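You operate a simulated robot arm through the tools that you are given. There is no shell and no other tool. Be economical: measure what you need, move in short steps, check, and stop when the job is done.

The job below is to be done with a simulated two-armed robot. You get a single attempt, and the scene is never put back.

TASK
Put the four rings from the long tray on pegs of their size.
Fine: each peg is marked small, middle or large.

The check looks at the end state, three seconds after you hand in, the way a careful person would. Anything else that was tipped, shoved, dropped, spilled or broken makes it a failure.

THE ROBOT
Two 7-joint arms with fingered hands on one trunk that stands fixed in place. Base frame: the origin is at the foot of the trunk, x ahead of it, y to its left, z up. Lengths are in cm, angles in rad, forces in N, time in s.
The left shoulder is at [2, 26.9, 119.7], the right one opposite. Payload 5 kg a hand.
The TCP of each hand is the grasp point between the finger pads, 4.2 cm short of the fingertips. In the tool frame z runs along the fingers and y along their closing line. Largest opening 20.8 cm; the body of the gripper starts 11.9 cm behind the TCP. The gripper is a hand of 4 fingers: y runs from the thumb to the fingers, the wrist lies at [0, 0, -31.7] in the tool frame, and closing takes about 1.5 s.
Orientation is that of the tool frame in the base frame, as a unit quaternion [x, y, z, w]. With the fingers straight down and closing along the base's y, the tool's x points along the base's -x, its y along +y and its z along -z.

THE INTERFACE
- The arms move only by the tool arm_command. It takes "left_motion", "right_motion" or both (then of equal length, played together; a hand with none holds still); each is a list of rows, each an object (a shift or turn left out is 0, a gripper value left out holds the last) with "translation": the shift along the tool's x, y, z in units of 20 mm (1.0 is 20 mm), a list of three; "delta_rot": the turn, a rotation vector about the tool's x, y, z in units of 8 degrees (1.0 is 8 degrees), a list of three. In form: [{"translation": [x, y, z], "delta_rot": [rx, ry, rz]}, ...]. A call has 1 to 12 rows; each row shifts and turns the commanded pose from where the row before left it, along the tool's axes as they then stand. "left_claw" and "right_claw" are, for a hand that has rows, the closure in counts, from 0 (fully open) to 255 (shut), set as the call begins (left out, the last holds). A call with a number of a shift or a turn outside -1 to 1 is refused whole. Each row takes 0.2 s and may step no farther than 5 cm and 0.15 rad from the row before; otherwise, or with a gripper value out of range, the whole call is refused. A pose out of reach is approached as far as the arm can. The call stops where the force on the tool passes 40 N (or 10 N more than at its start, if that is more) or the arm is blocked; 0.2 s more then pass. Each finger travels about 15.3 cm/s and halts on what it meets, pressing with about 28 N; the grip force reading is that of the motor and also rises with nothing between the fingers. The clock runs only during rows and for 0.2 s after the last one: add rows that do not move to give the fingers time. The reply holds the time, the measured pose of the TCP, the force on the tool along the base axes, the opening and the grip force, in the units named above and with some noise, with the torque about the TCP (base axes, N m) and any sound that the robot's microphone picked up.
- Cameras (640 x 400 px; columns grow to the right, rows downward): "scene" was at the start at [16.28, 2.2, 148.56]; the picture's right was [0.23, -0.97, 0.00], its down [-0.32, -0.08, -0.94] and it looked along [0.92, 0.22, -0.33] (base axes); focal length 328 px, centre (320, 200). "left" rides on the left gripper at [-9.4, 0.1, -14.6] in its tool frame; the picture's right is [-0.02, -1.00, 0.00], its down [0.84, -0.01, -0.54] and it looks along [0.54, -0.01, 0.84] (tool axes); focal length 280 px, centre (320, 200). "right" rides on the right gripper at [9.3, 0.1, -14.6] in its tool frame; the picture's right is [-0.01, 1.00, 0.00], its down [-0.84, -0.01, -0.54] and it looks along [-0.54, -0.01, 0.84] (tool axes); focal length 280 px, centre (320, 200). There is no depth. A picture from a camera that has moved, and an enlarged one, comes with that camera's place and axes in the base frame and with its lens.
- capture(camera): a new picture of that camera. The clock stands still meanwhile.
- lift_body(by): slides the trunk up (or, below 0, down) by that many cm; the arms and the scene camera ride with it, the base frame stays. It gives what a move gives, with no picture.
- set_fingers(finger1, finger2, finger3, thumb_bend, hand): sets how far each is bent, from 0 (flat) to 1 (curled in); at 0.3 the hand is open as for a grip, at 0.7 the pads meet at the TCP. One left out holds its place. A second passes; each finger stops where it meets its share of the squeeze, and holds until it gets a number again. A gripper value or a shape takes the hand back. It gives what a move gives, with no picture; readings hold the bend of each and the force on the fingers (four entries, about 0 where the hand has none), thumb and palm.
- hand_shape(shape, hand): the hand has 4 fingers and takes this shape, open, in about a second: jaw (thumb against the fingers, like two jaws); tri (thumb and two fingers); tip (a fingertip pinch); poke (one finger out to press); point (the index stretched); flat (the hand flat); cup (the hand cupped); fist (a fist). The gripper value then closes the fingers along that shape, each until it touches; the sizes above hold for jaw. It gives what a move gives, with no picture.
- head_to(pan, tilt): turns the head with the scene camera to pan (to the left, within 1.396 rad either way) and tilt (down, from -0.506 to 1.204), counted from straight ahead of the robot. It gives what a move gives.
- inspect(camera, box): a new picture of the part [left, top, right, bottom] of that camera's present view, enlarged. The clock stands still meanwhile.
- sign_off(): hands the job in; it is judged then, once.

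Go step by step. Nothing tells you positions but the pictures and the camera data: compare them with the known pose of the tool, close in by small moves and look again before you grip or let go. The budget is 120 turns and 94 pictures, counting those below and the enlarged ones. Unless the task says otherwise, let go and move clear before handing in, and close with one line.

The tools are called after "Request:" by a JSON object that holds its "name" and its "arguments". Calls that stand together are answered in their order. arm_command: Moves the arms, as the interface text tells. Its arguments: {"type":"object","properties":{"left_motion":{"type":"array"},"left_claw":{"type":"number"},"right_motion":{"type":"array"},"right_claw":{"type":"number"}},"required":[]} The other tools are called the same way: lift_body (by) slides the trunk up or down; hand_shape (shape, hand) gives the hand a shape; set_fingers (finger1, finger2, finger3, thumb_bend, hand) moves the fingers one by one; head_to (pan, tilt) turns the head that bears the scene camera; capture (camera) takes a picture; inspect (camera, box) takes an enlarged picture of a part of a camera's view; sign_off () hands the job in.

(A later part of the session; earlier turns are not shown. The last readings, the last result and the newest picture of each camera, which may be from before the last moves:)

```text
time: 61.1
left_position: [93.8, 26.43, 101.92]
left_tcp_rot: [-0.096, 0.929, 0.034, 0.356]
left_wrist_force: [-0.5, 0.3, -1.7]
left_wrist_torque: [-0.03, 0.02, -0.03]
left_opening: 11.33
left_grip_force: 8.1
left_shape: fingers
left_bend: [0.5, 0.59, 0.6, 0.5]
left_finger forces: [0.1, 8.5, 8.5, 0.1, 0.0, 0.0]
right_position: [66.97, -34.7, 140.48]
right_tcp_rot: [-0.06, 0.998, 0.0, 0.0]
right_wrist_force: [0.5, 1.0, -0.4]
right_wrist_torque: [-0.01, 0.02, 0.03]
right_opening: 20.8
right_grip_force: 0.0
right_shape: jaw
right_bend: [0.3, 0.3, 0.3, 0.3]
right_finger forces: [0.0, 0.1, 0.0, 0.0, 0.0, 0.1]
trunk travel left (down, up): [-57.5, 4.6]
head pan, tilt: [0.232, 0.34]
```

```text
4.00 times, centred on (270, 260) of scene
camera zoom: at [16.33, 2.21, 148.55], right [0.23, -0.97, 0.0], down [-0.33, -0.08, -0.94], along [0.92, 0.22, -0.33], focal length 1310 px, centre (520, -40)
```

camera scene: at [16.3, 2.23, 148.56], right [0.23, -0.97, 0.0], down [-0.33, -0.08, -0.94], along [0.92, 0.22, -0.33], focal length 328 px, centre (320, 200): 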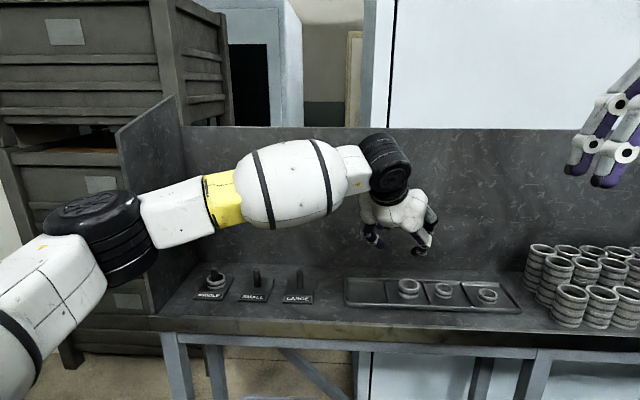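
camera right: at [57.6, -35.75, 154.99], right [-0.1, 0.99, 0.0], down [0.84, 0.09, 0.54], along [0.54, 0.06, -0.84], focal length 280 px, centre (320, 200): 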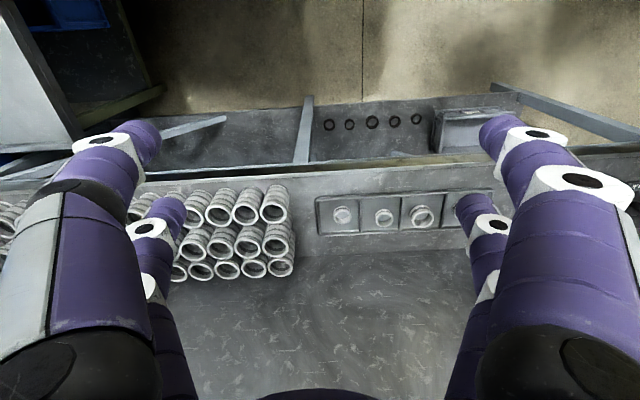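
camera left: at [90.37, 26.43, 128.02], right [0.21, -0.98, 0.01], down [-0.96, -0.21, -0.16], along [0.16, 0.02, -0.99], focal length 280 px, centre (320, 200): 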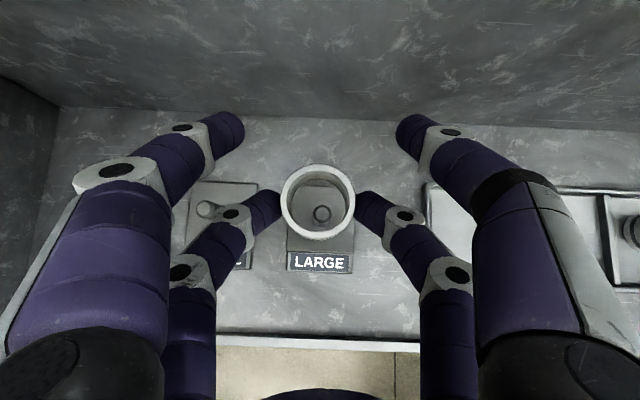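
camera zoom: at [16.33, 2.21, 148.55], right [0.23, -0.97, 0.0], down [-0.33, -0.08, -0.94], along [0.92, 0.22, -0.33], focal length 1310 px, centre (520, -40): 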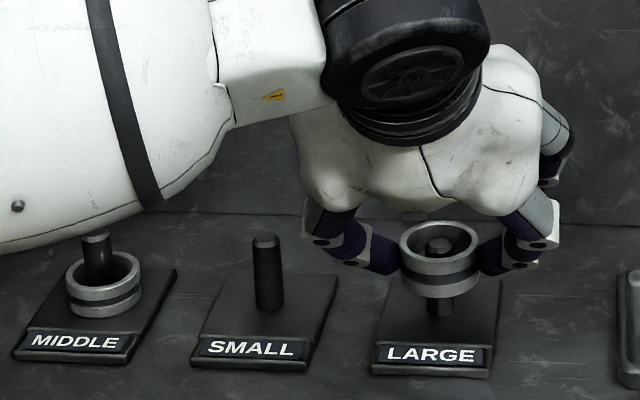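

Centred on the peg. Lowering the last ~2.2 cm and releasing.

Request:
{"name": "arm_command", "arguments": {"left_motion": [{"translation": [0.17, 0, 0.186]}, {"translation": [0.17, 0, 0.186]}, {"translation": [0.17, 0, 0.186]}, {"translation": [0.17, 0, 0.186]}, {"translation": [0.07, 0, 0.075]}]}}

Request:
{"name": "set_fingers", "arguments": {"hand": "left", "finger2": 0.55, "finger3": 0.55}}

Request:
{"name": "inspect", "arguments": {"camera": "left", "box": [220, 140, 420, 265]}}

```text
time: 62.3
left_position: [93.69, 26.4, 99.62]
left_tcp_rot: [-0.095, 0.929, 0.034, 0.356]
left_wrist_force: [0.1, 0.2, -1.7]
left_wrist_torque: [0.01, 0.0, 0.0]
left_opening: 11.31
left_grip_force: 8.1
left_shape: fingers
left_bend: [0.5, 0.59, 0.6, 0.5]
left_finger forces: [0.0, 8.5, 8.5, 0.0, 0.1, 0.0]
right_position: [66.84, -34.69, 140.54]
right_tcp_rot: [-0.058, 0.998, 0.0, 0.0]
right_wrist_force: [0.2, -0.1, -0.4]
right_wrist_torque: [0.0, 0.03, -0.01]
right_opening: 20.8
right_grip_force: 0.2
right_shape: jaw
right_bend: [0.3, 0.3, 0.3, 0.3]
right_finger forces: [0.1, 0.0, 0.0, 0.0, 0.1, 0.0]
trunk travel left (down, up): [-57.5, 4.6]
head pan, tilt: [0.232, 0.34]
```

```text
time: 63.3
left_position: [93.63, 26.35, 99.72]
left_tcp_rot: [-0.095, 0.929, 0.035, 0.356]
left_wrist_force: [0.1, 0.0, -0.5]
left_wrist_torque: [-0.01, -0.01, 0.0]
left_opening: 11.32
left_grip_force: 0.1
left_shape: fingers
left_bend: [0.5, 0.55, 0.55, 0.5]
left_finger forces: [0.0, 0.1, 0.0, 0.0, 0.1, 0.0]
right_position: [66.83, -34.75, 140.44]
right_tcp_rot: [-0.059, 0.998, 0.0, 0.0]
right_wrist_force: [-0.2, 0.3, -0.2]
right_wrist_torque: [0.01, 0.03, -0.03]
right_opening: 20.81
right_grip_force: 0.0
right_shape: jaw
right_bend: [0.3, 0.3, 0.3, 0.3]
right_finger forces: [0.0, 0.1, 0.1, 0.0, 0.0, 0.0]
trunk travel left (down, up): [-57.5, 4.6]
head pan, tilt: [0.232, 0.34]
```

```text
3.20 times, centred on (320, 202) of left
camera zoom: at [90.83, 25.96, 116.86], right [0.21, -0.98, 0.01], down [-0.96, -0.21, -0.16], along [0.16, 0.02, -0.99], focal length 897 px, centre (320, 192)
```

zoom: 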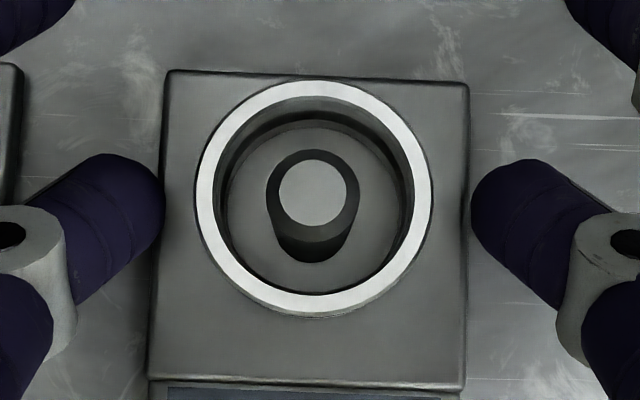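

The large ring is on its peg. Rising and moving to ring 3 (small), about [100.8, -13.6].

Request:
{"name": "arm_command", "arguments": {"left_motion": [{"translation": [-0.63, 0, -0.7]}, {"translation": [-0.63, 0, -0.7]}, {"translation": [-0.63, 0, -0.7]}, {"translation": [-0.63, 0, -0.7]}, {"translation": [-0.63, 0, -0.7]}, {"translation": [-0.63, 0, -0.7]}, {"translation": [0.049, -0.963, -0.045]}, {"translation": [0.049, -0.963, -0.045]}, {"translation": [0.049, -0.963, -0.045]}, {"translation": [0.049, -0.963, -0.045]}, {"translation": [0.049, -0.963, -0.045]}, {"translation": [0.049, -0.963, -0.045]}]}}

Request:
{"name": "arm_command", "arguments": {"left_motion": [{"translation": [0.049, -0.963, -0.045]}, {"translation": [0.049, -0.963, -0.045]}, {"translation": [0.049, -0.963, -0.045]}, {"translation": [0.049, -0.963, -0.045]}, {"translation": [0.049, -0.963, -0.045]}, {"translation": [0.049, -0.963, -0.045]}, {"translation": [0.049, -0.963, -0.045]}, {"translation": [0.049, -0.963, -0.045]}, {"translation": [0.049, -0.963, -0.045]}]}}

Request:
{"name": "arm_command", "arguments": {"left_motion": [{"translation": [0.049, -0.963, -0.045]}, {"translation": [0.049, -0.963, -0.045]}, {"translation": [0.049, -0.963, -0.045]}, {"translation": [0.049, -0.963, -0.045]}, {"delta_rot": [0.67, 0, 0.742]}, {"delta_rot": [0.67, 0, 0.742]}, {"delta_rot": [0.67, 0, 0.742]}, {"delta_rot": [0.67, 0, 0.742]}]}}

Request:
{"name": "capture", "arguments": {"camera": "left"}}

Request:
{"name": "capture", "arguments": {"camera": "scene"}}

```text
time: 65.9
left_position: [95.26, 14.83, 111.13]
left_tcp_rot: [-0.095, 0.929, 0.035, 0.356]
left_wrist_force: [-0.5, 0.4, -0.6]
left_wrist_torque: [0.0, 0.06, 0.02]
left_opening: 11.29
left_grip_force: 0.2
left_shape: fingers
left_bend: [0.5, 0.55, 0.55, 0.5]
left_finger forces: [0.0, 0.0, 0.0, 0.0, 0.0, 0.0]
right_position: [66.89, -34.82, 140.44]
right_tcp_rot: [-0.059, 0.998, 0.001, 0.001]
right_wrist_force: [-0.5, -0.7, -0.5]
right_wrist_torque: [0.11, 0.0, -0.02]
right_opening: 20.81
right_grip_force: 0.0
right_shape: jaw
right_bend: [0.3, 0.3, 0.3, 0.3]
right_finger forces: [0.0, 0.0, 0.1, 0.1, 0.0, 0.0]
trunk travel left (down, up): [-57.5, 4.6]
head pan, tilt: [0.232, 0.34]
```

```text
time: 67.9
left_position: [97.55, -2.51, 111.34]
left_tcp_rot: [-0.096, 0.929, 0.035, 0.357]
left_wrist_force: [0.9, 0.0, 0.3]
left_wrist_torque: [0.05, 0.03, 0.04]
left_opening: 11.31
left_grip_force: 0.0
left_shape: fingers
left_bend: [0.5, 0.55, 0.55, 0.5]
left_finger forces: [0.1, 0.0, 0.0, 0.0, 0.1, 0.0]
right_position: [66.88, -34.77, 140.46]
right_tcp_rot: [-0.06, 0.998, 0.001, 0.0]
right_wrist_force: [-0.2, -1.0, 0.3]
right_wrist_torque: [0.08, -0.03, -0.03]
right_opening: 20.8
right_grip_force: 0.2
right_shape: jaw
right_bend: [0.3, 0.3, 0.3, 0.3]
right_finger forces: [0.0, 0.0, 0.1, 0.0, 0.0, 0.1]
trunk travel left (down, up): [-57.5, 4.6]
head pan, tilt: [0.232, 0.34]
```

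```text
time: 69.7
left_position: [98.38, -9.95, 111.27]
left_tcp_rot: [0.165, 0.918, -0.066, 0.353]
left_wrist_force: [-0.1, -1.2, -0.8]
left_wrist_torque: [0.06, 0.0, 0.04]
left_opening: 11.3
left_grip_force: 0.0
left_shape: fingers
left_bend: [0.5, 0.55, 0.55, 0.5]
left_finger forces: [0.1, 0.0, 0.1, 0.1, 0.0, 0.0]
right_position: [66.96, -34.62, 140.49]
right_tcp_rot: [-0.06, 0.998, 0.0, 0.0]
right_wrist_force: [0.9, 0.8, 0.3]
right_wrist_torque: [-0.02, -0.01, 0.06]
right_opening: 20.83
right_grip_force: 0.1
right_shape: jaw
right_bend: [0.3, 0.3, 0.3, 0.3]
right_finger forces: [0.0, 0.0, 0.0, 0.0, 0.0, 0.0]
trunk travel left (down, up): [-57.5, 4.6]
head pan, tilt: [0.232, 0.34]
```

```text
37 pictures are left
camera left: at [95.78, -8.88, 128.36], right [-0.34, -0.94, 0.01], down [-0.93, 0.33, -0.16], along [0.15, -0.07, -0.99], focal length 280 px, centre (320, 200)
```

left: 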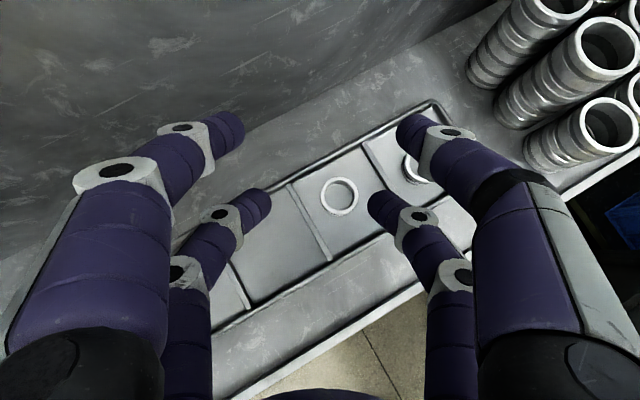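

```text
36 pictures are left
camera scene: at [16.31, 2.21, 148.55], right [0.23, -0.97, 0.0], down [-0.33, -0.08, -0.94], along [0.92, 0.22, -0.33], focal length 328 px, centre (320, 200)
```

scene: 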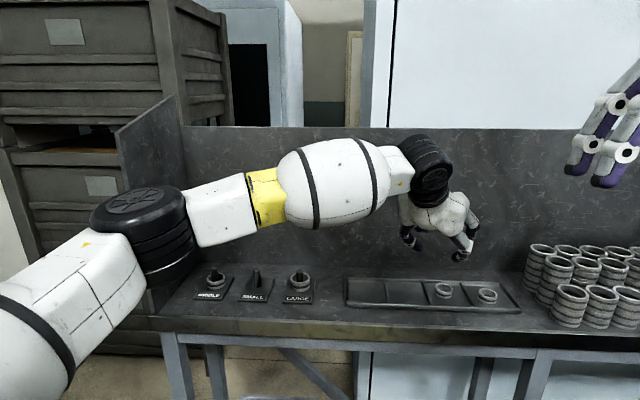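

Ring 3 is at about [100.6, -13.75]. Setting the gap to about 5.8 cm and going to a low hover.

Request:
{"name": "arm_command", "arguments": {"left_motion": [{"translation": [0.422, -0.29, 0.953]}, {"translation": [0.422, -0.29, 0.953]}, {"translation": [0.422, -0.29, 0.953]}, {"translation": [0.422, -0.29, 0.953]}, {"translation": [0.422, -0.29, 0.953]}]}}

Request:
{"name": "set_fingers", "arguments": {"hand": "left", "finger2": 0.592, "finger3": 0.592}}

Request:
{"name": "inspect", "arguments": {"camera": "left", "box": [220, 140, 420, 265]}}

```text
time: 70.9
left_position: [100.49, -13.97, 101.27]
left_tcp_rot: [0.165, 0.919, -0.067, 0.352]
left_wrist_force: [0.6, 0.4, 0.4]
left_wrist_torque: [0.0, 0.09, -0.01]
left_opening: 11.3
left_grip_force: 0.0
left_shape: fingers
left_bend: [0.5, 0.55, 0.55, 0.5]
left_finger forces: [0.0, 0.1, 0.0, 0.1, 0.0, 0.0]
right_position: [66.91, -34.68, 140.48]
right_tcp_rot: [-0.06, 0.998, 0.0, 0.0]
right_wrist_force: [0.9, -0.2, -0.6]
right_wrist_torque: [0.02, 0.07, 0.01]
right_opening: 20.81
right_grip_force: 0.0
right_shape: jaw
right_bend: [0.3, 0.3, 0.3, 0.3]
right_finger forces: [0.1, 0.0, 0.0, 0.0, 0.0, 0.1]
trunk travel left (down, up): [-57.5, 4.6]
head pan, tilt: [0.232, 0.34]
```

```text
time: 71.9
left_position: [100.42, -14.0, 101.37]
left_tcp_rot: [0.164, 0.919, -0.066, 0.353]
left_wrist_force: [-0.8, 0.3, 0.9]
left_wrist_torque: [0.0, 0.0, 0.03]
left_opening: 11.28
left_grip_force: 0.1
left_shape: fingers
left_bend: [0.5, 0.59, 0.59, 0.5]
left_finger forces: [0.0, 0.0, 0.0, 0.0, 0.0, 0.0]
right_position: [66.75, -34.69, 140.53]
right_tcp_rot: [-0.059, 0.998, 0.0, 0.001]
right_wrist_force: [0.0, -0.2, 0.4]
right_wrist_torque: [0.03, 0.03, -0.02]
right_opening: 20.8
right_grip_force: 0.2
right_shape: jaw
right_bend: [0.3, 0.3, 0.3, 0.3]
right_finger forces: [0.1, 0.1, 0.1, 0.0, 0.0, 0.0]
trunk travel left (down, up): [-57.5, 4.6]
head pan, tilt: [0.232, 0.34]
```

```text
3.20 times, centred on (320, 202) of left
camera zoom: at [97.82, -12.75, 118.47], right [-0.34, -0.94, 0.01], down [-0.93, 0.33, -0.16], along [0.15, -0.07, -0.99], focal length 897 px, centre (320, 192)
```

zoom: 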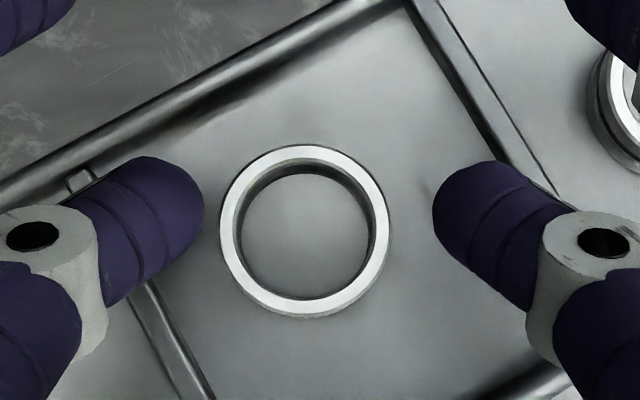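

Ring is ~0.35 cm left of centre; shifting and descending to grip height.

Request:
{"name": "arm_command", "arguments": {"left_motion": [{"translation": [0, 0.16, 0]}, {"translation": [0.262, 0, 0.29]}, {"translation": [0.262, 0, 0.29]}, {"translation": [0.262, 0, 0.29]}]}}

Request:
{"name": "set_fingers", "arguments": {"hand": "left", "finger2": 0.77, "finger3": 0.77}}

Request:
{"name": "inspect", "arguments": {"camera": "left", "box": [220, 140, 420, 265]}}

```text
time: 72.9
left_position: [100.72, -13.76, 99.13]
left_tcp_rot: [0.165, 0.919, -0.066, 0.353]
left_wrist_force: [0.2, -1.1, 0.4]
left_wrist_torque: [0.01, -0.01, -0.01]
left_opening: 11.32
left_grip_force: 0.4
left_shape: fingers
left_bend: [0.5, 0.59, 0.59, 0.5]
left_finger forces: [0.0, 0.4, 0.0, 0.1, 0.0, 0.0]
right_position: [66.85, -34.72, 140.41]
right_tcp_rot: [-0.059, 0.998, 0.001, -0.001]
right_wrist_force: [-0.2, 0.1, 0.2]
right_wrist_torque: [0.04, 0.07, 0.02]
right_opening: 20.82
right_grip_force: 0.1
right_shape: jaw
right_bend: [0.3, 0.3, 0.3, 0.3]
right_finger forces: [0.0, 0.0, 0.0, 0.0, 0.0, 0.0]
trunk travel left (down, up): [-57.5, 4.6]
head pan, tilt: [0.232, 0.34]
```

```text
time: 73.9
left_position: [100.59, -13.71, 99.16]
left_tcp_rot: [0.165, 0.919, -0.066, 0.353]
left_wrist_force: [-0.7, 0.6, -0.1]
left_wrist_torque: [0.03, 0.01, -0.01]
left_opening: 11.31
left_grip_force: 8.3
left_shape: fingers
left_bend: [0.5, 0.62, 0.62, 0.5]
left_finger forces: [0.0, 8.7, 8.7, 0.1, 0.0, 0.0]
right_position: [66.8, -34.65, 140.46]
right_tcp_rot: [-0.06, 0.998, 0.0, 0.0]
right_wrist_force: [-0.1, -0.6, -0.5]
right_wrist_torque: [0.01, -0.02, -0.02]
right_opening: 20.79
right_grip_force: 0.0
right_shape: jaw
right_bend: [0.3, 0.3, 0.3, 0.3]
right_finger forces: [0.0, 0.0, 0.0, 0.0, 0.0, 0.0]
trunk travel left (down, up): [-57.5, 4.6]
head pan, tilt: [0.232, 0.34]
```

```text
3.20 times, centred on (320, 202) of left
camera zoom: at [97.96, -12.51, 116.18], right [-0.34, -0.94, 0.01], down [-0.93, 0.33, -0.16], along [0.15, -0.07, -0.99], focal length 897 px, centre (320, 192)
```

zoom: 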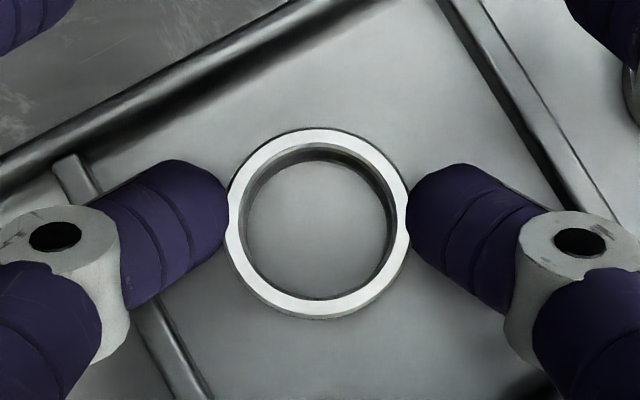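

The tips sit rather high on this shorter ring. I'll reopen slightly, go 0.4 cm lower, and regrip.

Request:
{"name": "set_fingers", "arguments": {"hand": "left", "finger2": 0.595, "finger3": 0.595}}

Request:
{"name": "arm_command", "arguments": {"left_motion": [{"translation": [0.08, 0, 0.055]}, {"translation": [0.08, 0, 0.055]}, {"translation": [0.06, 0, 0.04]}]}}

```text
time: 74.9
left_position: [100.71, -13.67, 99.04]
left_tcp_rot: [0.164, 0.919, -0.066, 0.353]
left_wrist_force: [0.0, -1.0, 0.8]
left_wrist_torque: [0.02, -0.01, -0.01]
left_opening: 11.33
left_grip_force: 0.1
left_shape: fingers
left_bend: [0.5, 0.59, 0.59, 0.5]
left_finger forces: [0.1, 0.4, 0.0, 0.0, 0.0, 0.0]
right_position: [66.9, -34.76, 140.44]
right_tcp_rot: [-0.06, 0.998, 0.0, 0.001]
right_wrist_force: [0.3, 0.7, 0.7]
right_wrist_torque: [0.02, 0.01, 0.02]
right_opening: 20.75
right_grip_force: 0.0
right_shape: jaw
right_bend: [0.3, 0.3, 0.3, 0.3]
right_finger forces: [0.1, 0.0, 0.1, 0.0, 0.1, 0.0]
trunk travel left (down, up): [-57.5, 4.6]
head pan, tilt: [0.232, 0.34]
```

```text
time: 75.7
left_position: [100.52, -13.61, 98.81]
left_tcp_rot: [0.165, 0.918, -0.067, 0.355]
left_wrist_force: [2.8, -3.2, 19.6]
left_wrist_torque: [0.24, -0.3, -0.16]
left_opening: 11.3
left_grip_force: 9.8
left_shape: fingers
left_bend: [0.5, 0.6, 0.59, 0.5]
left_finger forces: [0.1, 14.8, 5.6, 0.0, 0.0, 0.0]
right_position: [66.69, -34.78, 140.48]
right_tcp_rot: [-0.059, 0.998, 0.0, 0.0]
right_wrist_force: [-0.3, 0.3, 0.7]
right_wrist_torque: [-0.04, -0.01, -0.03]
right_opening: 20.79
right_grip_force: 0.1
right_shape: jaw
right_bend: [0.3, 0.3, 0.3, 0.3]
right_finger forces: [0.0, 0.0, 0.0, 0.0, 0.0, 0.1]
trunk travel left (down, up): [-57.5, 4.6]
head pan, tilt: [0.232, 0.34]
```

Now touching the tray floor. Backing off 0.15 cm and gripping.

Request:
{"name": "arm_command", "arguments": {"left_motion": [{"translation": [-0.06, 0, -0.065]}, {}]}}

Request:
{"name": "set_fingers", "arguments": {"hand": "left", "finger2": 0.77, "finger3": 0.77}}

Request:
{"name": "arm_command", "arguments": {"left_motion": [{"translation": [-0.1, 0, -0.11]}, {"translation": [-0.23, 0, -0.26]}, {"translation": [-0.33, 0, -0.37]}, {}]}}

Request:
{"name": "inspect", "arguments": {"camera": "left", "box": [220, 140, 420, 265]}}

Request:
{"name": "inspect", "arguments": {"camera": "scene", "box": [380, 230, 508, 310]}}

```text
time: 76.3
left_position: [100.53, -13.51, 98.8]
left_tcp_rot: [0.165, 0.918, -0.066, 0.354]
left_wrist_force: [8.1, -5.1, 23.3]
left_wrist_torque: [-0.09, -0.64, -0.2]
left_opening: 11.32
left_grip_force: 12.4
left_shape: fingers
left_bend: [0.5, 0.6, 0.59, 0.5]
left_finger forces: [0.0, 15.9, 8.8, 0.0, 0.1, 0.0]
right_position: [66.79, -34.85, 140.53]
right_tcp_rot: [-0.06, 0.998, 0.0, 0.0]
right_wrist_force: [0.4, -0.2, -1.2]
right_wrist_torque: [0.0, -0.01, 0.03]
right_opening: 20.8
right_grip_force: 0.0
right_shape: jaw
right_bend: [0.3, 0.3, 0.3, 0.3]
right_finger forces: [0.1, 0.0, 0.0, 0.0, 0.0, 0.0]
trunk travel left (down, up): [-57.5, 4.6]
head pan, tilt: [0.232, 0.34]
```

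```text
time: 77.3
left_position: [100.51, -13.63, 98.61]
left_tcp_rot: [0.166, 0.918, -0.067, 0.353]
left_wrist_force: [1.0, -0.4, 16.6]
left_wrist_torque: [-0.39, -0.09, 0.14]
left_opening: 11.3
left_grip_force: 18.1
left_shape: fingers
left_bend: [0.5, 0.63, 0.58, 0.5]
left_finger forces: [0.0, 13.7, 21.5, 0.0, 0.0, 0.1]
right_position: [66.76, -34.71, 140.48]
right_tcp_rot: [-0.06, 0.998, 0.0, 0.0]
right_wrist_force: [0.1, -0.7, -0.1]
right_wrist_torque: [-0.05, 0.0, -0.02]
right_opening: 20.79
right_grip_force: 0.1
right_shape: jaw
right_bend: [0.3, 0.3, 0.3, 0.3]
right_finger forces: [0.0, 0.1, 0.1, 0.0, 0.1, 0.0]
trunk travel left (down, up): [-57.5, 4.6]
head pan, tilt: [0.232, 0.34]
```

```text
time: 78.3
left_position: [100.5, -13.57, 100.44]
left_tcp_rot: [0.165, 0.919, -0.066, 0.351]
left_wrist_force: [-0.4, 0.0, -1.1]
left_wrist_torque: [-0.01, 0.02, -0.03]
left_opening: 11.29
left_grip_force: 9.3
left_shape: fingers
left_bend: [0.5, 0.63, 0.58, 0.5]
left_finger forces: [0.1, 9.3, 9.4, 0.0, 0.0, 0.0]
right_position: [66.98, -34.68, 140.46]
right_tcp_rot: [-0.059, 0.998, 0.0, -0.001]
right_wrist_force: [0.8, -0.6, 0.5]
right_wrist_torque: [-0.03, 0.01, -0.03]
right_opening: 20.82
right_grip_force: 0.1
right_shape: jaw
right_bend: [0.3, 0.3, 0.3, 0.3]
right_finger forces: [0.0, 0.0, 0.0, 0.0, 0.0, 0.0]
trunk travel left (down, up): [-57.5, 4.6]
head pan, tilt: [0.232, 0.34]
```

```text
3.20 times, centred on (320, 202) of left
camera zoom: at [97.92, -12.39, 117.7], right [-0.34, -0.94, 0.01], down [-0.93, 0.33, -0.16], along [0.15, -0.07, -0.99], focal length 897 px, centre (320, 192)
```

zoom: 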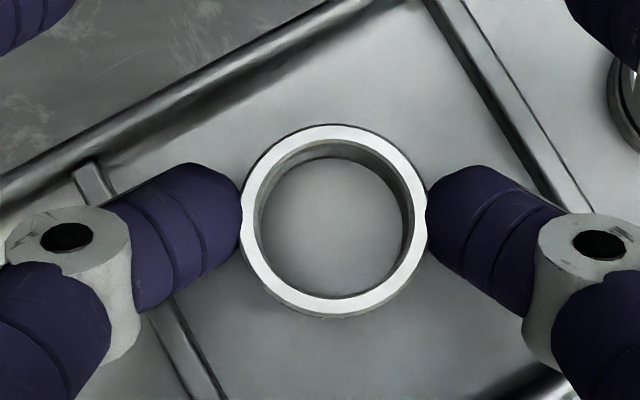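

```text
5.00 times, centred on (444, 270) of scene
camera zoom: at [16.31, 2.2, 148.55], right [0.23, -0.97, 0.0], down [-0.33, -0.08, -0.94], along [0.92, 0.22, -0.33], focal length 1638 px, centre (-300, -150)
```

zoom: 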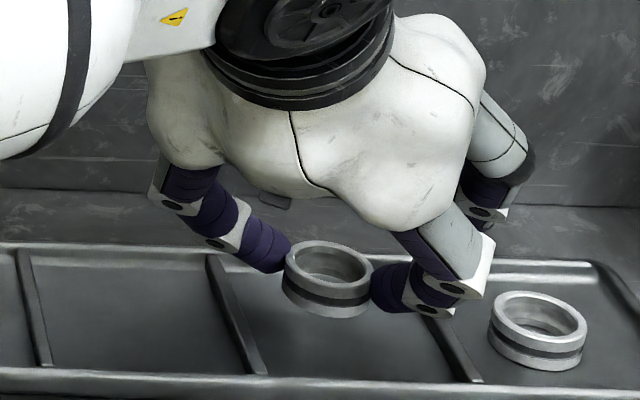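

Ring 3 is held level. Lifting and carrying it in stages to the SMALL peg (about [91.6, 39.0]).

Request:
{"name": "arm_command", "arguments": {"left_motion": [{"translation": [-0.6, 0, -0.67]}, {"translation": [-0.6, 0, -0.67]}, {"translation": [-0.6, 0, -0.67]}, {"translation": [-0.6, 0, -0.67]}, {"translation": [-0.6, 0, -0.67]}, {"translation": [-0.6, 0, -0.67]}]}}

Request:
{"name": "arm_command", "arguments": {"left_motion": [{"translation": [0.4, 0.941, -0.368]}, {"translation": [0.4, 0.941, -0.368]}, {"translation": [0.4, 0.941, -0.368]}, {"translation": [0.4, 0.941, -0.368]}, {"translation": [0.4, 0.941, -0.368]}, {"translation": [0.4, 0.941, -0.368]}, {"translation": [0.4, 0.941, -0.368]}, {"translation": [0.4, 0.941, -0.368]}, {"translation": [0.4, 0.941, -0.368]}, {"translation": [0.4, 0.941, -0.368]}, {"translation": [0.4, 0.941, -0.368]}]}}

Request:
{"name": "arm_command", "arguments": {"left_motion": [{"delta_rot": [-0.67, 0, -0.742]}, {"delta_rot": [-0.67, 0, -0.742]}, {"delta_rot": [-0.67, 0, -0.742]}, {"delta_rot": [-0.67, 0, -0.742]}, {"translation": [-0.025, 0.995, 0.023]}, {"translation": [-0.025, 0.995, 0.023]}, {"translation": [-0.025, 0.995, 0.023]}, {"translation": [-0.025, 0.995, 0.023]}, {"translation": [-0.025, 0.995, 0.023]}, {"translation": [-0.025, 0.995, 0.023]}]}}

Request:
{"name": "arm_command", "arguments": {"left_motion": [{"translation": [-0.025, 0.995, 0.023]}, {"translation": [-0.025, 0.995, 0.023]}, {"translation": [-0.025, 0.995, 0.023]}, {"translation": [-0.025, 0.995, 0.023]}, {"translation": [-0.025, 0.995, 0.023]}, {"translation": [-0.025, 0.995, 0.023]}, {"translation": [-0.025, 0.995, 0.023]}, {"translation": [-0.025, 0.995, 0.023]}, {"translation": [-0.025, 0.995, 0.023]}]}}

Request:
{"name": "capture", "arguments": {"camera": "left"}}

```text
time: 79.7
left_position: [100.37, -13.57, 111.51]
left_tcp_rot: [0.164, 0.918, -0.066, 0.354]
left_wrist_force: [-0.5, 0.6, -1.7]
left_wrist_torque: [0.01, -0.05, 0.02]
left_opening: 11.34
left_grip_force: 9.2
left_shape: fingers
left_bend: [0.5, 0.63, 0.58, 0.5]
left_finger forces: [0.0, 9.4, 9.4, 0.0, 0.1, 0.0]
right_position: [67.01, -34.84, 140.49]
right_tcp_rot: [-0.059, 0.998, 0.0, 0.0]
right_wrist_force: [-0.2, -0.8, 0.0]
right_wrist_torque: [-0.03, -0.05, 0.0]
right_opening: 20.77
right_grip_force: 0.1
right_shape: jaw
right_bend: [0.3, 0.3, 0.3, 0.3]
right_finger forces: [0.0, 0.0, 0.0, 0.0, 0.0, 0.1]
trunk travel left (down, up): [-57.5, 4.6]
head pan, tilt: [0.232, 0.34]
```

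```text
time: 82.1
left_position: [96.42, 10.12, 111.55]
left_tcp_rot: [0.164, 0.919, -0.066, 0.353]
left_wrist_force: [-1.0, -1.0, -1.0]
left_wrist_torque: [0.0, -0.07, 0.05]
left_opening: 11.31
left_grip_force: 9.1
left_shape: fingers
left_bend: [0.5, 0.63, 0.58, 0.5]
left_finger forces: [0.0, 9.5, 9.4, 0.0, 0.0, 0.0]
right_position: [66.67, -34.63, 140.49]
right_tcp_rot: [-0.059, 0.998, 0.0, 0.0]
right_wrist_force: [-0.8, 1.0, 0.2]
right_wrist_torque: [-0.14, 0.0, 0.02]
right_opening: 20.8
right_grip_force: 0.1
right_shape: jaw
right_bend: [0.3, 0.3, 0.3, 0.3]
right_finger forces: [0.0, 0.1, 0.0, 0.0, 0.0, 0.0]
trunk travel left (down, up): [-57.5, 4.6]
head pan, tilt: [0.232, 0.34]
```

```text
time: 84.3
left_position: [94.62, 21.87, 111.43]
left_tcp_rot: [-0.096, 0.929, 0.034, 0.355]
left_wrist_force: [-0.6, 0.4, -1.1]
left_wrist_torque: [-0.01, 0.01, 0.04]
left_opening: 11.32
left_grip_force: 9.3
left_shape: fingers
left_bend: [0.5, 0.63, 0.58, 0.5]
left_finger forces: [0.1, 9.5, 9.5, 0.1, 0.0, 0.0]
right_position: [66.91, -34.56, 140.48]
right_tcp_rot: [-0.058, 0.998, 0.001, 0.0]
right_wrist_force: [-0.6, 0.8, 0.1]
right_wrist_torque: [-0.13, 0.01, 0.02]
right_opening: 20.79
right_grip_force: 0.1
right_shape: jaw
right_bend: [0.3, 0.3, 0.3, 0.3]
right_finger forces: [0.0, 0.0, 0.0, 0.0, 0.1, 0.0]
trunk travel left (down, up): [-57.5, 4.6]
head pan, tilt: [0.232, 0.34]
```

```text
time: 86.3
left_position: [91.5, 39.63, 111.33]
left_tcp_rot: [-0.096, 0.929, 0.034, 0.357]
left_wrist_force: [-0.1, -0.1, -0.4]
left_wrist_torque: [0.02, -0.03, -0.05]
left_opening: 11.33
left_grip_force: 9.8
left_shape: fingers
left_bend: [0.5, 0.63, 0.58, 0.5]
left_finger forces: [0.1, 9.5, 9.3, 0.1, 0.0, 0.1]
right_position: [66.83, -34.56, 140.6]
right_tcp_rot: [-0.06, 0.998, -0.001, 0.0]
right_wrist_force: [-0.4, 1.0, -0.2]
right_wrist_torque: [-0.11, -0.01, -0.02]
right_opening: 20.82
right_grip_force: 0.0
right_shape: jaw
right_bend: [0.3, 0.3, 0.3, 0.3]
right_finger forces: [0.1, 0.0, 0.0, 0.0, 0.0, 0.1]
trunk travel left (down, up): [-57.5, 4.6]
head pan, tilt: [0.232, 0.34]
```

```text
31 pictures are left
camera left: at [88.61, 39.27, 128.52], right [0.21, -0.98, 0.01], down [-0.96, -0.21, -0.16], along [0.16, 0.02, -0.99], focal length 280 px, centre (320, 200)
```

left: 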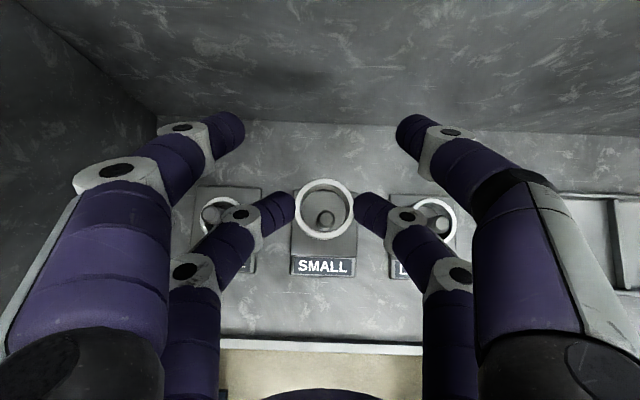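

The peg is visible through ring 3, close to centre. Small correction and descend.

Request:
{"name": "arm_command", "arguments": {"left_motion": [{"translation": [-0.04, -0.11, 0.035]}, {"translation": [0.5, 0, 0.557]}, {"translation": [0.5, 0, 0.557]}, {"translation": [0.5, 0, 0.557]}, {"translation": [0.5, 0, 0.557]}, {"translation": [0.5, 0, 0.557]}, {"translation": [0.5, 0, 0.557]}]}}

Request:
{"name": "inspect", "arguments": {"camera": "left", "box": [220, 140, 420, 265]}}

Request:
{"name": "inspect", "arguments": {"camera": "scene", "box": [170, 220, 330, 320]}}

```text
time: 87.9
left_position: [91.7, 39.3, 102.39]
left_tcp_rot: [-0.096, 0.929, 0.035, 0.356]
left_wrist_force: [0.5, 0.4, -0.4]
left_wrist_torque: [-0.03, 0.02, -0.03]
left_opening: 11.31
left_grip_force: 9.7
left_shape: fingers
left_bend: [0.5, 0.63, 0.58, 0.5]
left_finger forces: [0.1, 9.4, 9.4, 0.0, 0.0, 0.0]
right_position: [66.9, -34.75, 140.43]
right_tcp_rot: [-0.059, 0.998, 0.0, 0.001]
right_wrist_force: [0.3, -0.8, -0.1]
right_wrist_torque: [-0.01, 0.05, -0.01]
right_opening: 20.8
right_grip_force: 0.1
right_shape: jaw
right_bend: [0.3, 0.3, 0.3, 0.3]
right_finger forces: [0.0, 0.0, 0.0, 0.1, 0.1, 0.0]
trunk travel left (down, up): [-57.5, 4.6]
head pan, tilt: [0.232, 0.34]
```

```text
3.20 times, centred on (320, 202) of left
camera zoom: at [88.85, 38.88, 119.49], right [0.21, -0.98, 0.01], down [-0.96, -0.21, -0.16], along [0.16, 0.02, -0.99], focal length 897 px, centre (320, 192)
```

zoom: 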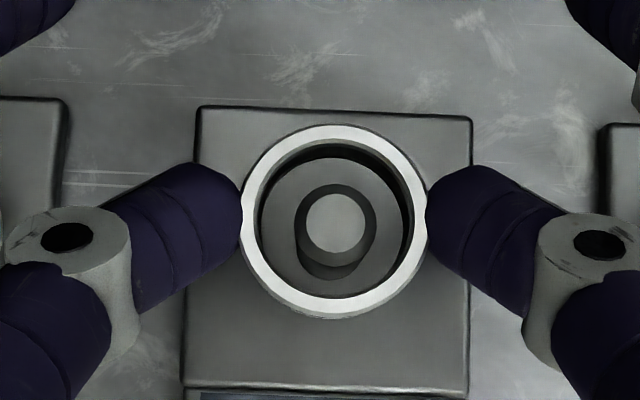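

```text
4.00 times, centred on (250, 270) of scene
camera zoom: at [16.32, 2.22, 148.55], right [0.23, -0.97, 0.0], down [-0.33, -0.08, -0.94], along [0.92, 0.22, -0.33], focal length 1310 px, centre (600, -80)
```

zoom: 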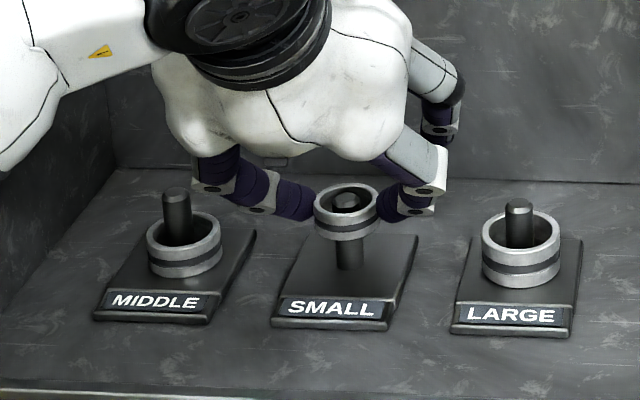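

Well centred. Lowering 2.7 cm and releasing.

Request:
{"name": "arm_command", "arguments": {"left_motion": [{"translation": [0.17, 0, 0.186]}, {"translation": [0.17, 0, 0.186]}, {"translation": [0.17, 0, 0.186]}, {"translation": [0.17, 0, 0.186]}, {"translation": [0.17, 0, 0.186]}, {"translation": [0.06, 0, 0.065]}, {}]}}

Request:
{"name": "set_fingers", "arguments": {"hand": "left", "finger2": 0.57, "finger3": 0.55}}

Request:
{"name": "inspect", "arguments": {"camera": "left", "box": [220, 140, 420, 265]}}

```text
time: 89.5
left_position: [91.48, 39.25, 99.7]
left_tcp_rot: [-0.095, 0.929, 0.034, 0.356]
left_wrist_force: [-1.1, 0.6, -0.3]
left_wrist_torque: [-0.01, 0.04, 0.0]
left_opening: 11.32
left_grip_force: 9.0
left_shape: fingers
left_bend: [0.5, 0.63, 0.58, 0.5]
left_finger forces: [0.0, 9.3, 9.4, 0.0, 0.1, 0.0]
right_position: [66.87, -34.66, 140.48]
right_tcp_rot: [-0.059, 0.998, 0.0, -0.001]
right_wrist_force: [-0.4, 0.0, 0.2]
right_wrist_torque: [-0.02, 0.04, -0.02]
right_opening: 20.79
right_grip_force: 0.1
right_shape: jaw
right_bend: [0.3, 0.3, 0.3, 0.3]
right_finger forces: [0.0, 0.0, 0.0, 0.1, 0.0, 0.0]
trunk travel left (down, up): [-57.5, 4.6]
head pan, tilt: [0.232, 0.34]
```

```text
time: 90.5
left_position: [91.64, 39.3, 99.73]
left_tcp_rot: [-0.095, 0.929, 0.034, 0.356]
left_wrist_force: [-0.3, -0.5, -0.2]
left_wrist_torque: [0.01, 0.0, -0.03]
left_opening: 11.34
left_grip_force: 0.0
left_shape: fingers
left_bend: [0.5, 0.56, 0.55, 0.5]
left_finger forces: [0.1, 0.0, 0.0, 0.0, 0.0, 0.0]
right_position: [66.74, -34.78, 140.49]
right_tcp_rot: [-0.06, 0.998, 0.0, 0.0]
right_wrist_force: [0.2, 0.0, 0.2]
right_wrist_torque: [0.03, -0.01, 0.0]
right_opening: 20.79
right_grip_force: 0.0
right_shape: jaw
right_bend: [0.3, 0.3, 0.3, 0.3]
right_finger forces: [0.1, 0.0, 0.0, 0.0, 0.1, 0.0]
trunk travel left (down, up): [-57.5, 4.6]
head pan, tilt: [0.232, 0.34]
```

```text
3.20 times, centred on (320, 202) of left
camera zoom: at [88.74, 38.87, 116.84], right [0.21, -0.98, 0.01], down [-0.96, -0.21, -0.16], along [0.16, 0.02, -0.99], focal length 897 px, centre (320, 192)
```

zoom: 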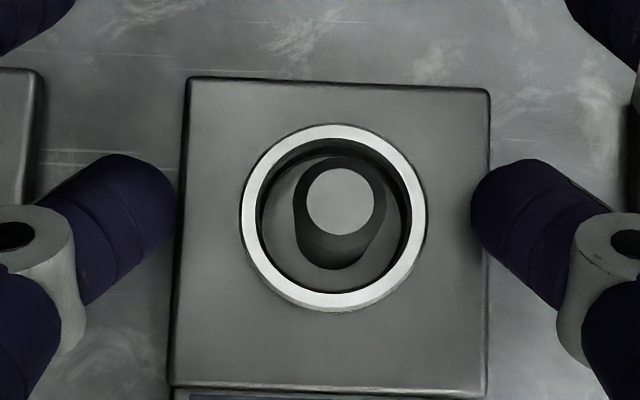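

Ring 3 is on SMALL. For ring 4 (about [101.2, -25.2]), I'll rise, go right, yaw to about −28°, and tilt 8° more for reach.

Request:
{"name": "arm_command", "arguments": {"left_motion": [{"translation": [-0.63, 0, -0.7]}, {"translation": [-0.63, 0, -0.7]}, {"translation": [-0.63, 0, -0.7]}, {"translation": [-0.63, 0, -0.7]}, {"translation": [-0.63, 0, -0.7]}, {"translation": [-0.63, 0, -0.7]}, {"translation": [0.044, -0.99, -0.04]}, {"translation": [0.044, -0.99, -0.04]}, {"translation": [0.044, -0.99, -0.04]}, {"translation": [0.044, -0.99, -0.04]}, {"translation": [0.044, -0.99, -0.04]}, {"translation": [0.044, -0.99, -0.04]}]}}

Request:
{"name": "arm_command", "arguments": {"left_motion": [{"translation": [0.044, -0.99, -0.04]}, {"translation": [0.044, -0.99, -0.04]}, {"translation": [0.044, -0.99, -0.04]}, {"translation": [0.044, -0.99, -0.04]}, {"translation": [0.044, -0.99, -0.04]}, {"translation": [0.044, -0.99, -0.04]}, {"translation": [0.044, -0.99, -0.04]}, {"translation": [0.044, -0.99, -0.04]}, {"translation": [0.044, -0.99, -0.04]}, {"translation": [0.044, -0.99, -0.04]}, {"translation": [0.044, -0.99, -0.04]}, {"translation": [0.044, -0.99, -0.04]}]}}

Request:
{"name": "arm_command", "arguments": {"left_motion": [{"translation": [0.044, -0.99, -0.04]}, {"translation": [0.044, -0.99, -0.04]}, {"translation": [0.044, -0.99, -0.04]}, {"delta_rot": [0.67, 0, 0.742]}, {"delta_rot": [0.67, 0, 0.742]}, {"delta_rot": [0.67, 0, 0.742]}, {"delta_rot": [0.67, 0, 0.742]}, {"delta_rot": [0.67, 0, 0.742]}, {"delta_rot": [0, -1, 0]}, {}]}}

Request:
{"name": "capture", "arguments": {"camera": "left"}}

Request:
{"name": "capture", "arguments": {"camera": "scene"}}

```text
time: 93.1
left_position: [93.27, 27.59, 111.14]
left_tcp_rot: [-0.095, 0.929, 0.035, 0.356]
left_wrist_force: [0.0, -0.1, -1.2]
left_wrist_torque: [0.03, -0.02, 0.03]
left_opening: 11.29
left_grip_force: 0.0
left_shape: fingers
left_bend: [0.5, 0.56, 0.55, 0.5]
left_finger forces: [0.1, 0.0, 0.1, 0.1, 0.0, 0.0]
right_position: [66.94, -34.78, 140.31]
right_tcp_rot: [-0.059, 0.998, 0.0, 0.001]
right_wrist_force: [0.6, -0.5, 0.8]
right_wrist_torque: [0.09, 0.02, 0.0]
right_opening: 20.77
right_grip_force: 0.0
right_shape: jaw
right_bend: [0.3, 0.3, 0.3, 0.3]
right_finger forces: [0.0, 0.0, 0.1, 0.0, 0.0, 0.1]
trunk travel left (down, up): [-57.5, 4.6]
head pan, tilt: [0.232, 0.34]
```

```text
time: 95.7
left_position: [96.74, 3.91, 111.11]
left_tcp_rot: [-0.095, 0.929, 0.035, 0.356]
left_wrist_force: [-0.4, 0.6, 0.0]
left_wrist_torque: [0.02, 0.0, 0.0]
left_opening: 11.3
left_grip_force: 0.1
left_shape: fingers
left_bend: [0.5, 0.56, 0.55, 0.5]
left_finger forces: [0.0, 0.0, 0.1, 0.2, 0.1, 0.0]
right_position: [66.8, -34.78, 140.47]
right_tcp_rot: [-0.059, 0.998, 0.001, 0.0]
right_wrist_force: [-0.2, -0.6, -0.4]
right_wrist_torque: [0.09, 0.04, 0.0]
right_opening: 20.81
right_grip_force: 0.1
right_shape: jaw
right_bend: [0.3, 0.3, 0.3, 0.3]
right_finger forces: [0.0, 0.0, 0.0, 0.1, 0.0, 0.0]
trunk travel left (down, up): [-57.5, 4.6]
head pan, tilt: [0.232, 0.34]
```

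```text
time: 97.9
left_position: [97.5, -2.11, 111.03]
left_tcp_rot: [0.223, 0.878, -0.107, 0.41]
left_wrist_force: [0.0, -1.2, -0.3]
left_wrist_torque: [0.05, 0.01, 0.05]
left_opening: 11.3
left_grip_force: 0.0
left_shape: fingers
left_bend: [0.5, 0.56, 0.55, 0.5]
left_finger forces: [0.1, 0.0, 0.0, 0.0, 0.0, 0.0]
right_position: [66.92, -34.83, 140.48]
right_tcp_rot: [-0.058, 0.998, 0.0, 0.001]
right_wrist_force: [-0.4, -1.7, -0.3]
right_wrist_torque: [0.14, -0.04, 0.01]
right_opening: 20.82
right_grip_force: 0.0
right_shape: jaw
right_bend: [0.3, 0.3, 0.3, 0.3]
right_finger forces: [0.0, 0.0, 0.0, 0.0, 0.0, 0.0]
trunk travel left (down, up): [-57.5, 4.6]
head pan, tilt: [0.232, 0.34]
```

```text
27 pictures are left
camera left: at [92.91, 0.48, 127.71], right [-0.47, -0.88, 0.02], down [-0.84, 0.44, -0.3], along [0.26, -0.15, -0.95], focal length 280 px, centre (320, 200)
```

left: 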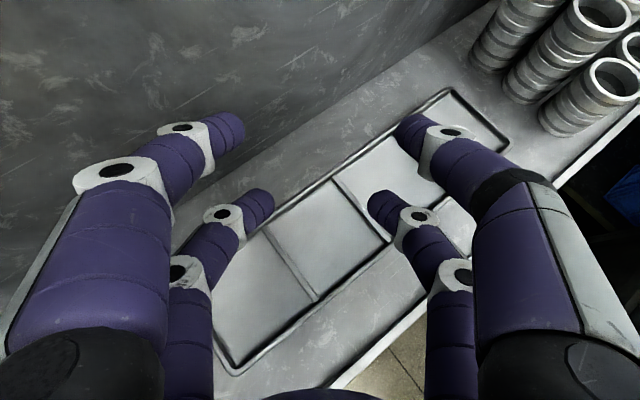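

```text
26 pictures are left
camera scene: at [16.26, 2.12, 148.57], right [0.23, -0.97, 0.0], down [-0.32, -0.08, -0.94], along [0.92, 0.22, -0.33], focal length 328 px, centre (320, 200)
```

scene: 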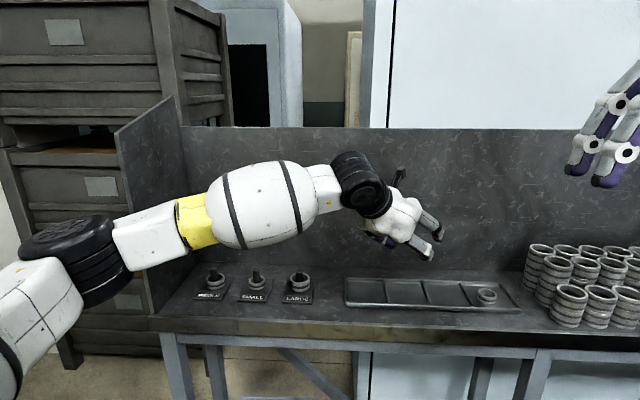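

Moving to a hover over ring 4, descending gently as I go right.

Request:
{"name": "arm_command", "arguments": {"left_motion": [{"translation": [-0.16, -0.925, 0.746]}, {"translation": [-0.16, -0.925, 0.746]}, {"translation": [-0.16, -0.925, 0.746]}, {"translation": [-0.16, -0.925, 0.746]}, {"translation": [-0.16, -0.925, 0.746]}, {"translation": [-0.16, -0.925, 0.746]}, {"translation": [-0.16, -0.925, 0.746]}, {"translation": [-0.16, -0.925, 0.746]}, {"translation": [-0.16, -0.925, 0.746]}, {"translation": [-0.16, -0.925, 0.746]}]}}

Request:
{"name": "capture", "arguments": {"camera": "left"}}

Request:
{"name": "capture", "arguments": {"camera": "scene"}}

```text
time: 100.1
left_position: [100.65, -24.78, 104.13]
left_tcp_rot: [0.221, 0.879, -0.106, 0.41]
left_wrist_force: [1.0, 0.5, 0.2]
left_wrist_torque: [0.02, 0.03, -0.06]
left_opening: 11.3
left_grip_force: 0.0
left_shape: fingers
left_bend: [0.5, 0.56, 0.55, 0.5]
left_finger forces: [0.0, 0.1, 0.1, 0.1, 0.0, 0.0]
right_position: [66.83, -34.83, 140.33]
right_tcp_rot: [-0.06, 0.998, 0.001, 0.0]
right_wrist_force: [-0.5, -0.7, -0.9]
right_wrist_torque: [0.14, 0.04, 0.0]
right_opening: 20.8
right_grip_force: 0.1
right_shape: jaw
right_bend: [0.3, 0.3, 0.3, 0.3]
right_finger forces: [0.1, 0.1, 0.0, 0.1, 0.0, 0.0]
trunk travel left (down, up): [-57.5, 4.6]
head pan, tilt: [0.232, 0.34]
```

```text
25 pictures are left
camera left: at [96.06, -22.14, 120.73], right [-0.47, -0.88, 0.02], down [-0.85, 0.44, -0.3], along [0.26, -0.15, -0.95], focal length 280 px, centre (320, 200)
```

left: 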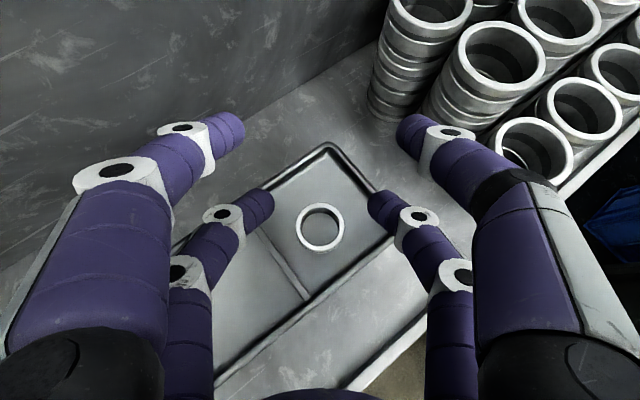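

```text
24 pictures are left
camera scene: at [16.29, 2.13, 148.56], right [0.23, -0.97, 0.0], down [-0.32, -0.08, -0.94], along [0.92, 0.22, -0.33], focal length 328 px, centre (320, 200)
```

scene: 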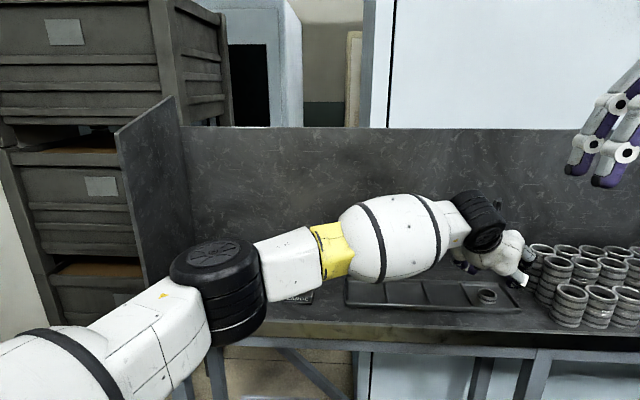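

Ring 4 lies between the fingers, about 0.4 cm too near. I'll fold the far fingers in more for clearance from the stacks, set the gap, and descend partway.

Request:
{"name": "set_fingers", "arguments": {"hand": "left", "finger1": 0.57, "finger2": 0.592, "finger3": 0.592, "thumb_bend": 0.57}}

Request:
{"name": "arm_command", "arguments": {"left_motion": [{"translation": [0.483, -0.02, 0.333]}, {"translation": [0.483, -0.02, 0.333]}, {"translation": [0.483, -0.02, 0.333]}]}}

Request:
{"name": "capture", "arguments": {"camera": "left"}}

```text
time: 101.1
left_position: [100.59, -24.73, 104.16]
left_tcp_rot: [0.222, 0.878, -0.106, 0.411]
left_wrist_force: [0.2, 1.4, -0.1]
left_wrist_torque: [-0.01, 0.04, -0.01]
left_opening: 8.18
left_grip_force: 0.0
left_shape: fingers
left_bend: [0.56, 0.59, 0.59, 0.56]
left_finger forces: [0.0, 0.1, 0.0, 0.0, 0.0, 0.1]
right_position: [66.87, -34.59, 140.43]
right_tcp_rot: [-0.059, 0.998, 0.001, 0.0]
right_wrist_force: [0.1, 0.4, -0.6]
right_wrist_torque: [-0.01, -0.01, -0.01]
right_opening: 20.77
right_grip_force: 0.1
right_shape: jaw
right_bend: [0.3, 0.3, 0.3, 0.3]
right_finger forces: [0.0, 0.0, 0.1, 0.0, 0.0, 0.0]
trunk travel left (down, up): [-57.5, 4.6]
head pan, tilt: [0.232, 0.34]
```

```text
time: 101.9
left_position: [100.3, -24.58, 100.55]
left_tcp_rot: [0.221, 0.878, -0.105, 0.411]
left_wrist_force: [0.3, -0.3, -0.3]
left_wrist_torque: [-0.02, 0.06, -0.03]
left_opening: 8.17
left_grip_force: 0.1
left_shape: fingers
left_bend: [0.56, 0.59, 0.59, 0.56]
left_finger forces: [0.1, 0.1, 0.0, 0.1, 0.0, 0.1]
right_position: [66.87, -34.66, 140.32]
right_tcp_rot: [-0.059, 0.998, 0.0, 0.0]
right_wrist_force: [-1.2, -0.7, -1.1]
right_wrist_torque: [0.03, 0.06, -0.02]
right_opening: 20.8
right_grip_force: 0.1
right_shape: jaw
right_bend: [0.3, 0.3, 0.3, 0.3]
right_finger forces: [0.1, 0.0, 0.1, 0.1, 0.1, 0.0]
trunk travel left (down, up): [-57.5, 4.6]
head pan, tilt: [0.232, 0.34]
```

```text
23 pictures are left
camera left: at [95.73, -22.05, 117.17], right [-0.47, -0.88, 0.02], down [-0.85, 0.44, -0.3], along [0.26, -0.15, -0.95], focal length 280 px, centre (320, 200)
```

left: 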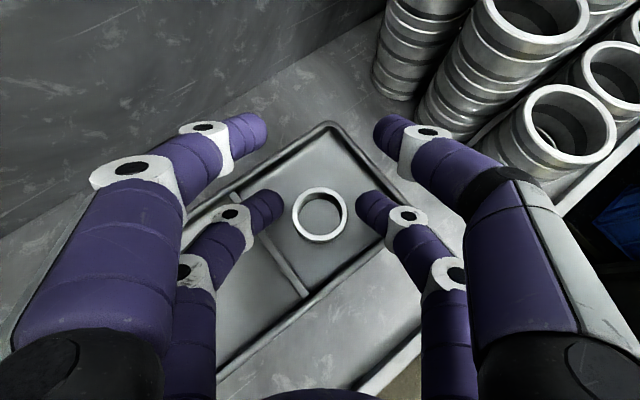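

Good alignment. Lowering to grip height.

Request:
{"name": "arm_command", "arguments": {"left_motion": [{"translation": [0.19, 0, 0.155]}, {"translation": [0.19, 0, 0.155]}, {"translation": [0.19, 0, 0.155]}]}}

Request:
{"name": "inspect", "arguments": {"camera": "left", "box": [220, 140, 420, 265]}}

```text
time: 102.7
left_position: [100.15, -24.63, 98.97]
left_tcp_rot: [0.221, 0.878, -0.106, 0.41]
left_wrist_force: [0.5, -0.2, -0.3]
left_wrist_torque: [-0.01, 0.01, -0.02]
left_opening: 8.16
left_grip_force: 0.1
left_shape: fingers
left_bend: [0.56, 0.59, 0.59, 0.56]
left_finger forces: [0.0, 0.1, 0.0, 0.1, 0.0, 0.0]
right_position: [66.85, -34.66, 140.58]
right_tcp_rot: [-0.059, 0.998, 0.001, 0.0]
right_wrist_force: [0.2, -0.1, -0.6]
right_wrist_torque: [0.04, 0.02, 0.03]
right_opening: 20.79
right_grip_force: 0.0
right_shape: jaw
right_bend: [0.3, 0.3, 0.3, 0.3]
right_finger forces: [0.0, 0.1, 0.0, 0.0, 0.0, 0.0]
trunk travel left (down, up): [-57.5, 4.6]
head pan, tilt: [0.232, 0.34]
```

```text
3.20 times, centred on (320, 202) of left
camera zoom: at [95.68, -22.04, 115.69], right [-0.47, -0.88, 0.02], down [-0.85, 0.44, -0.3], along [0.26, -0.15, -0.95], focal length 897 px, centre (320, 192)
```

zoom: 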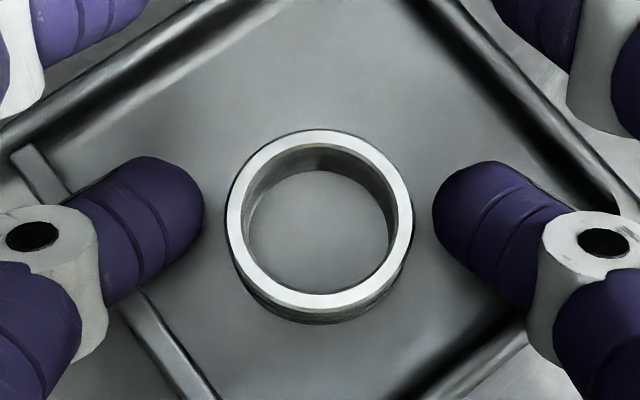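

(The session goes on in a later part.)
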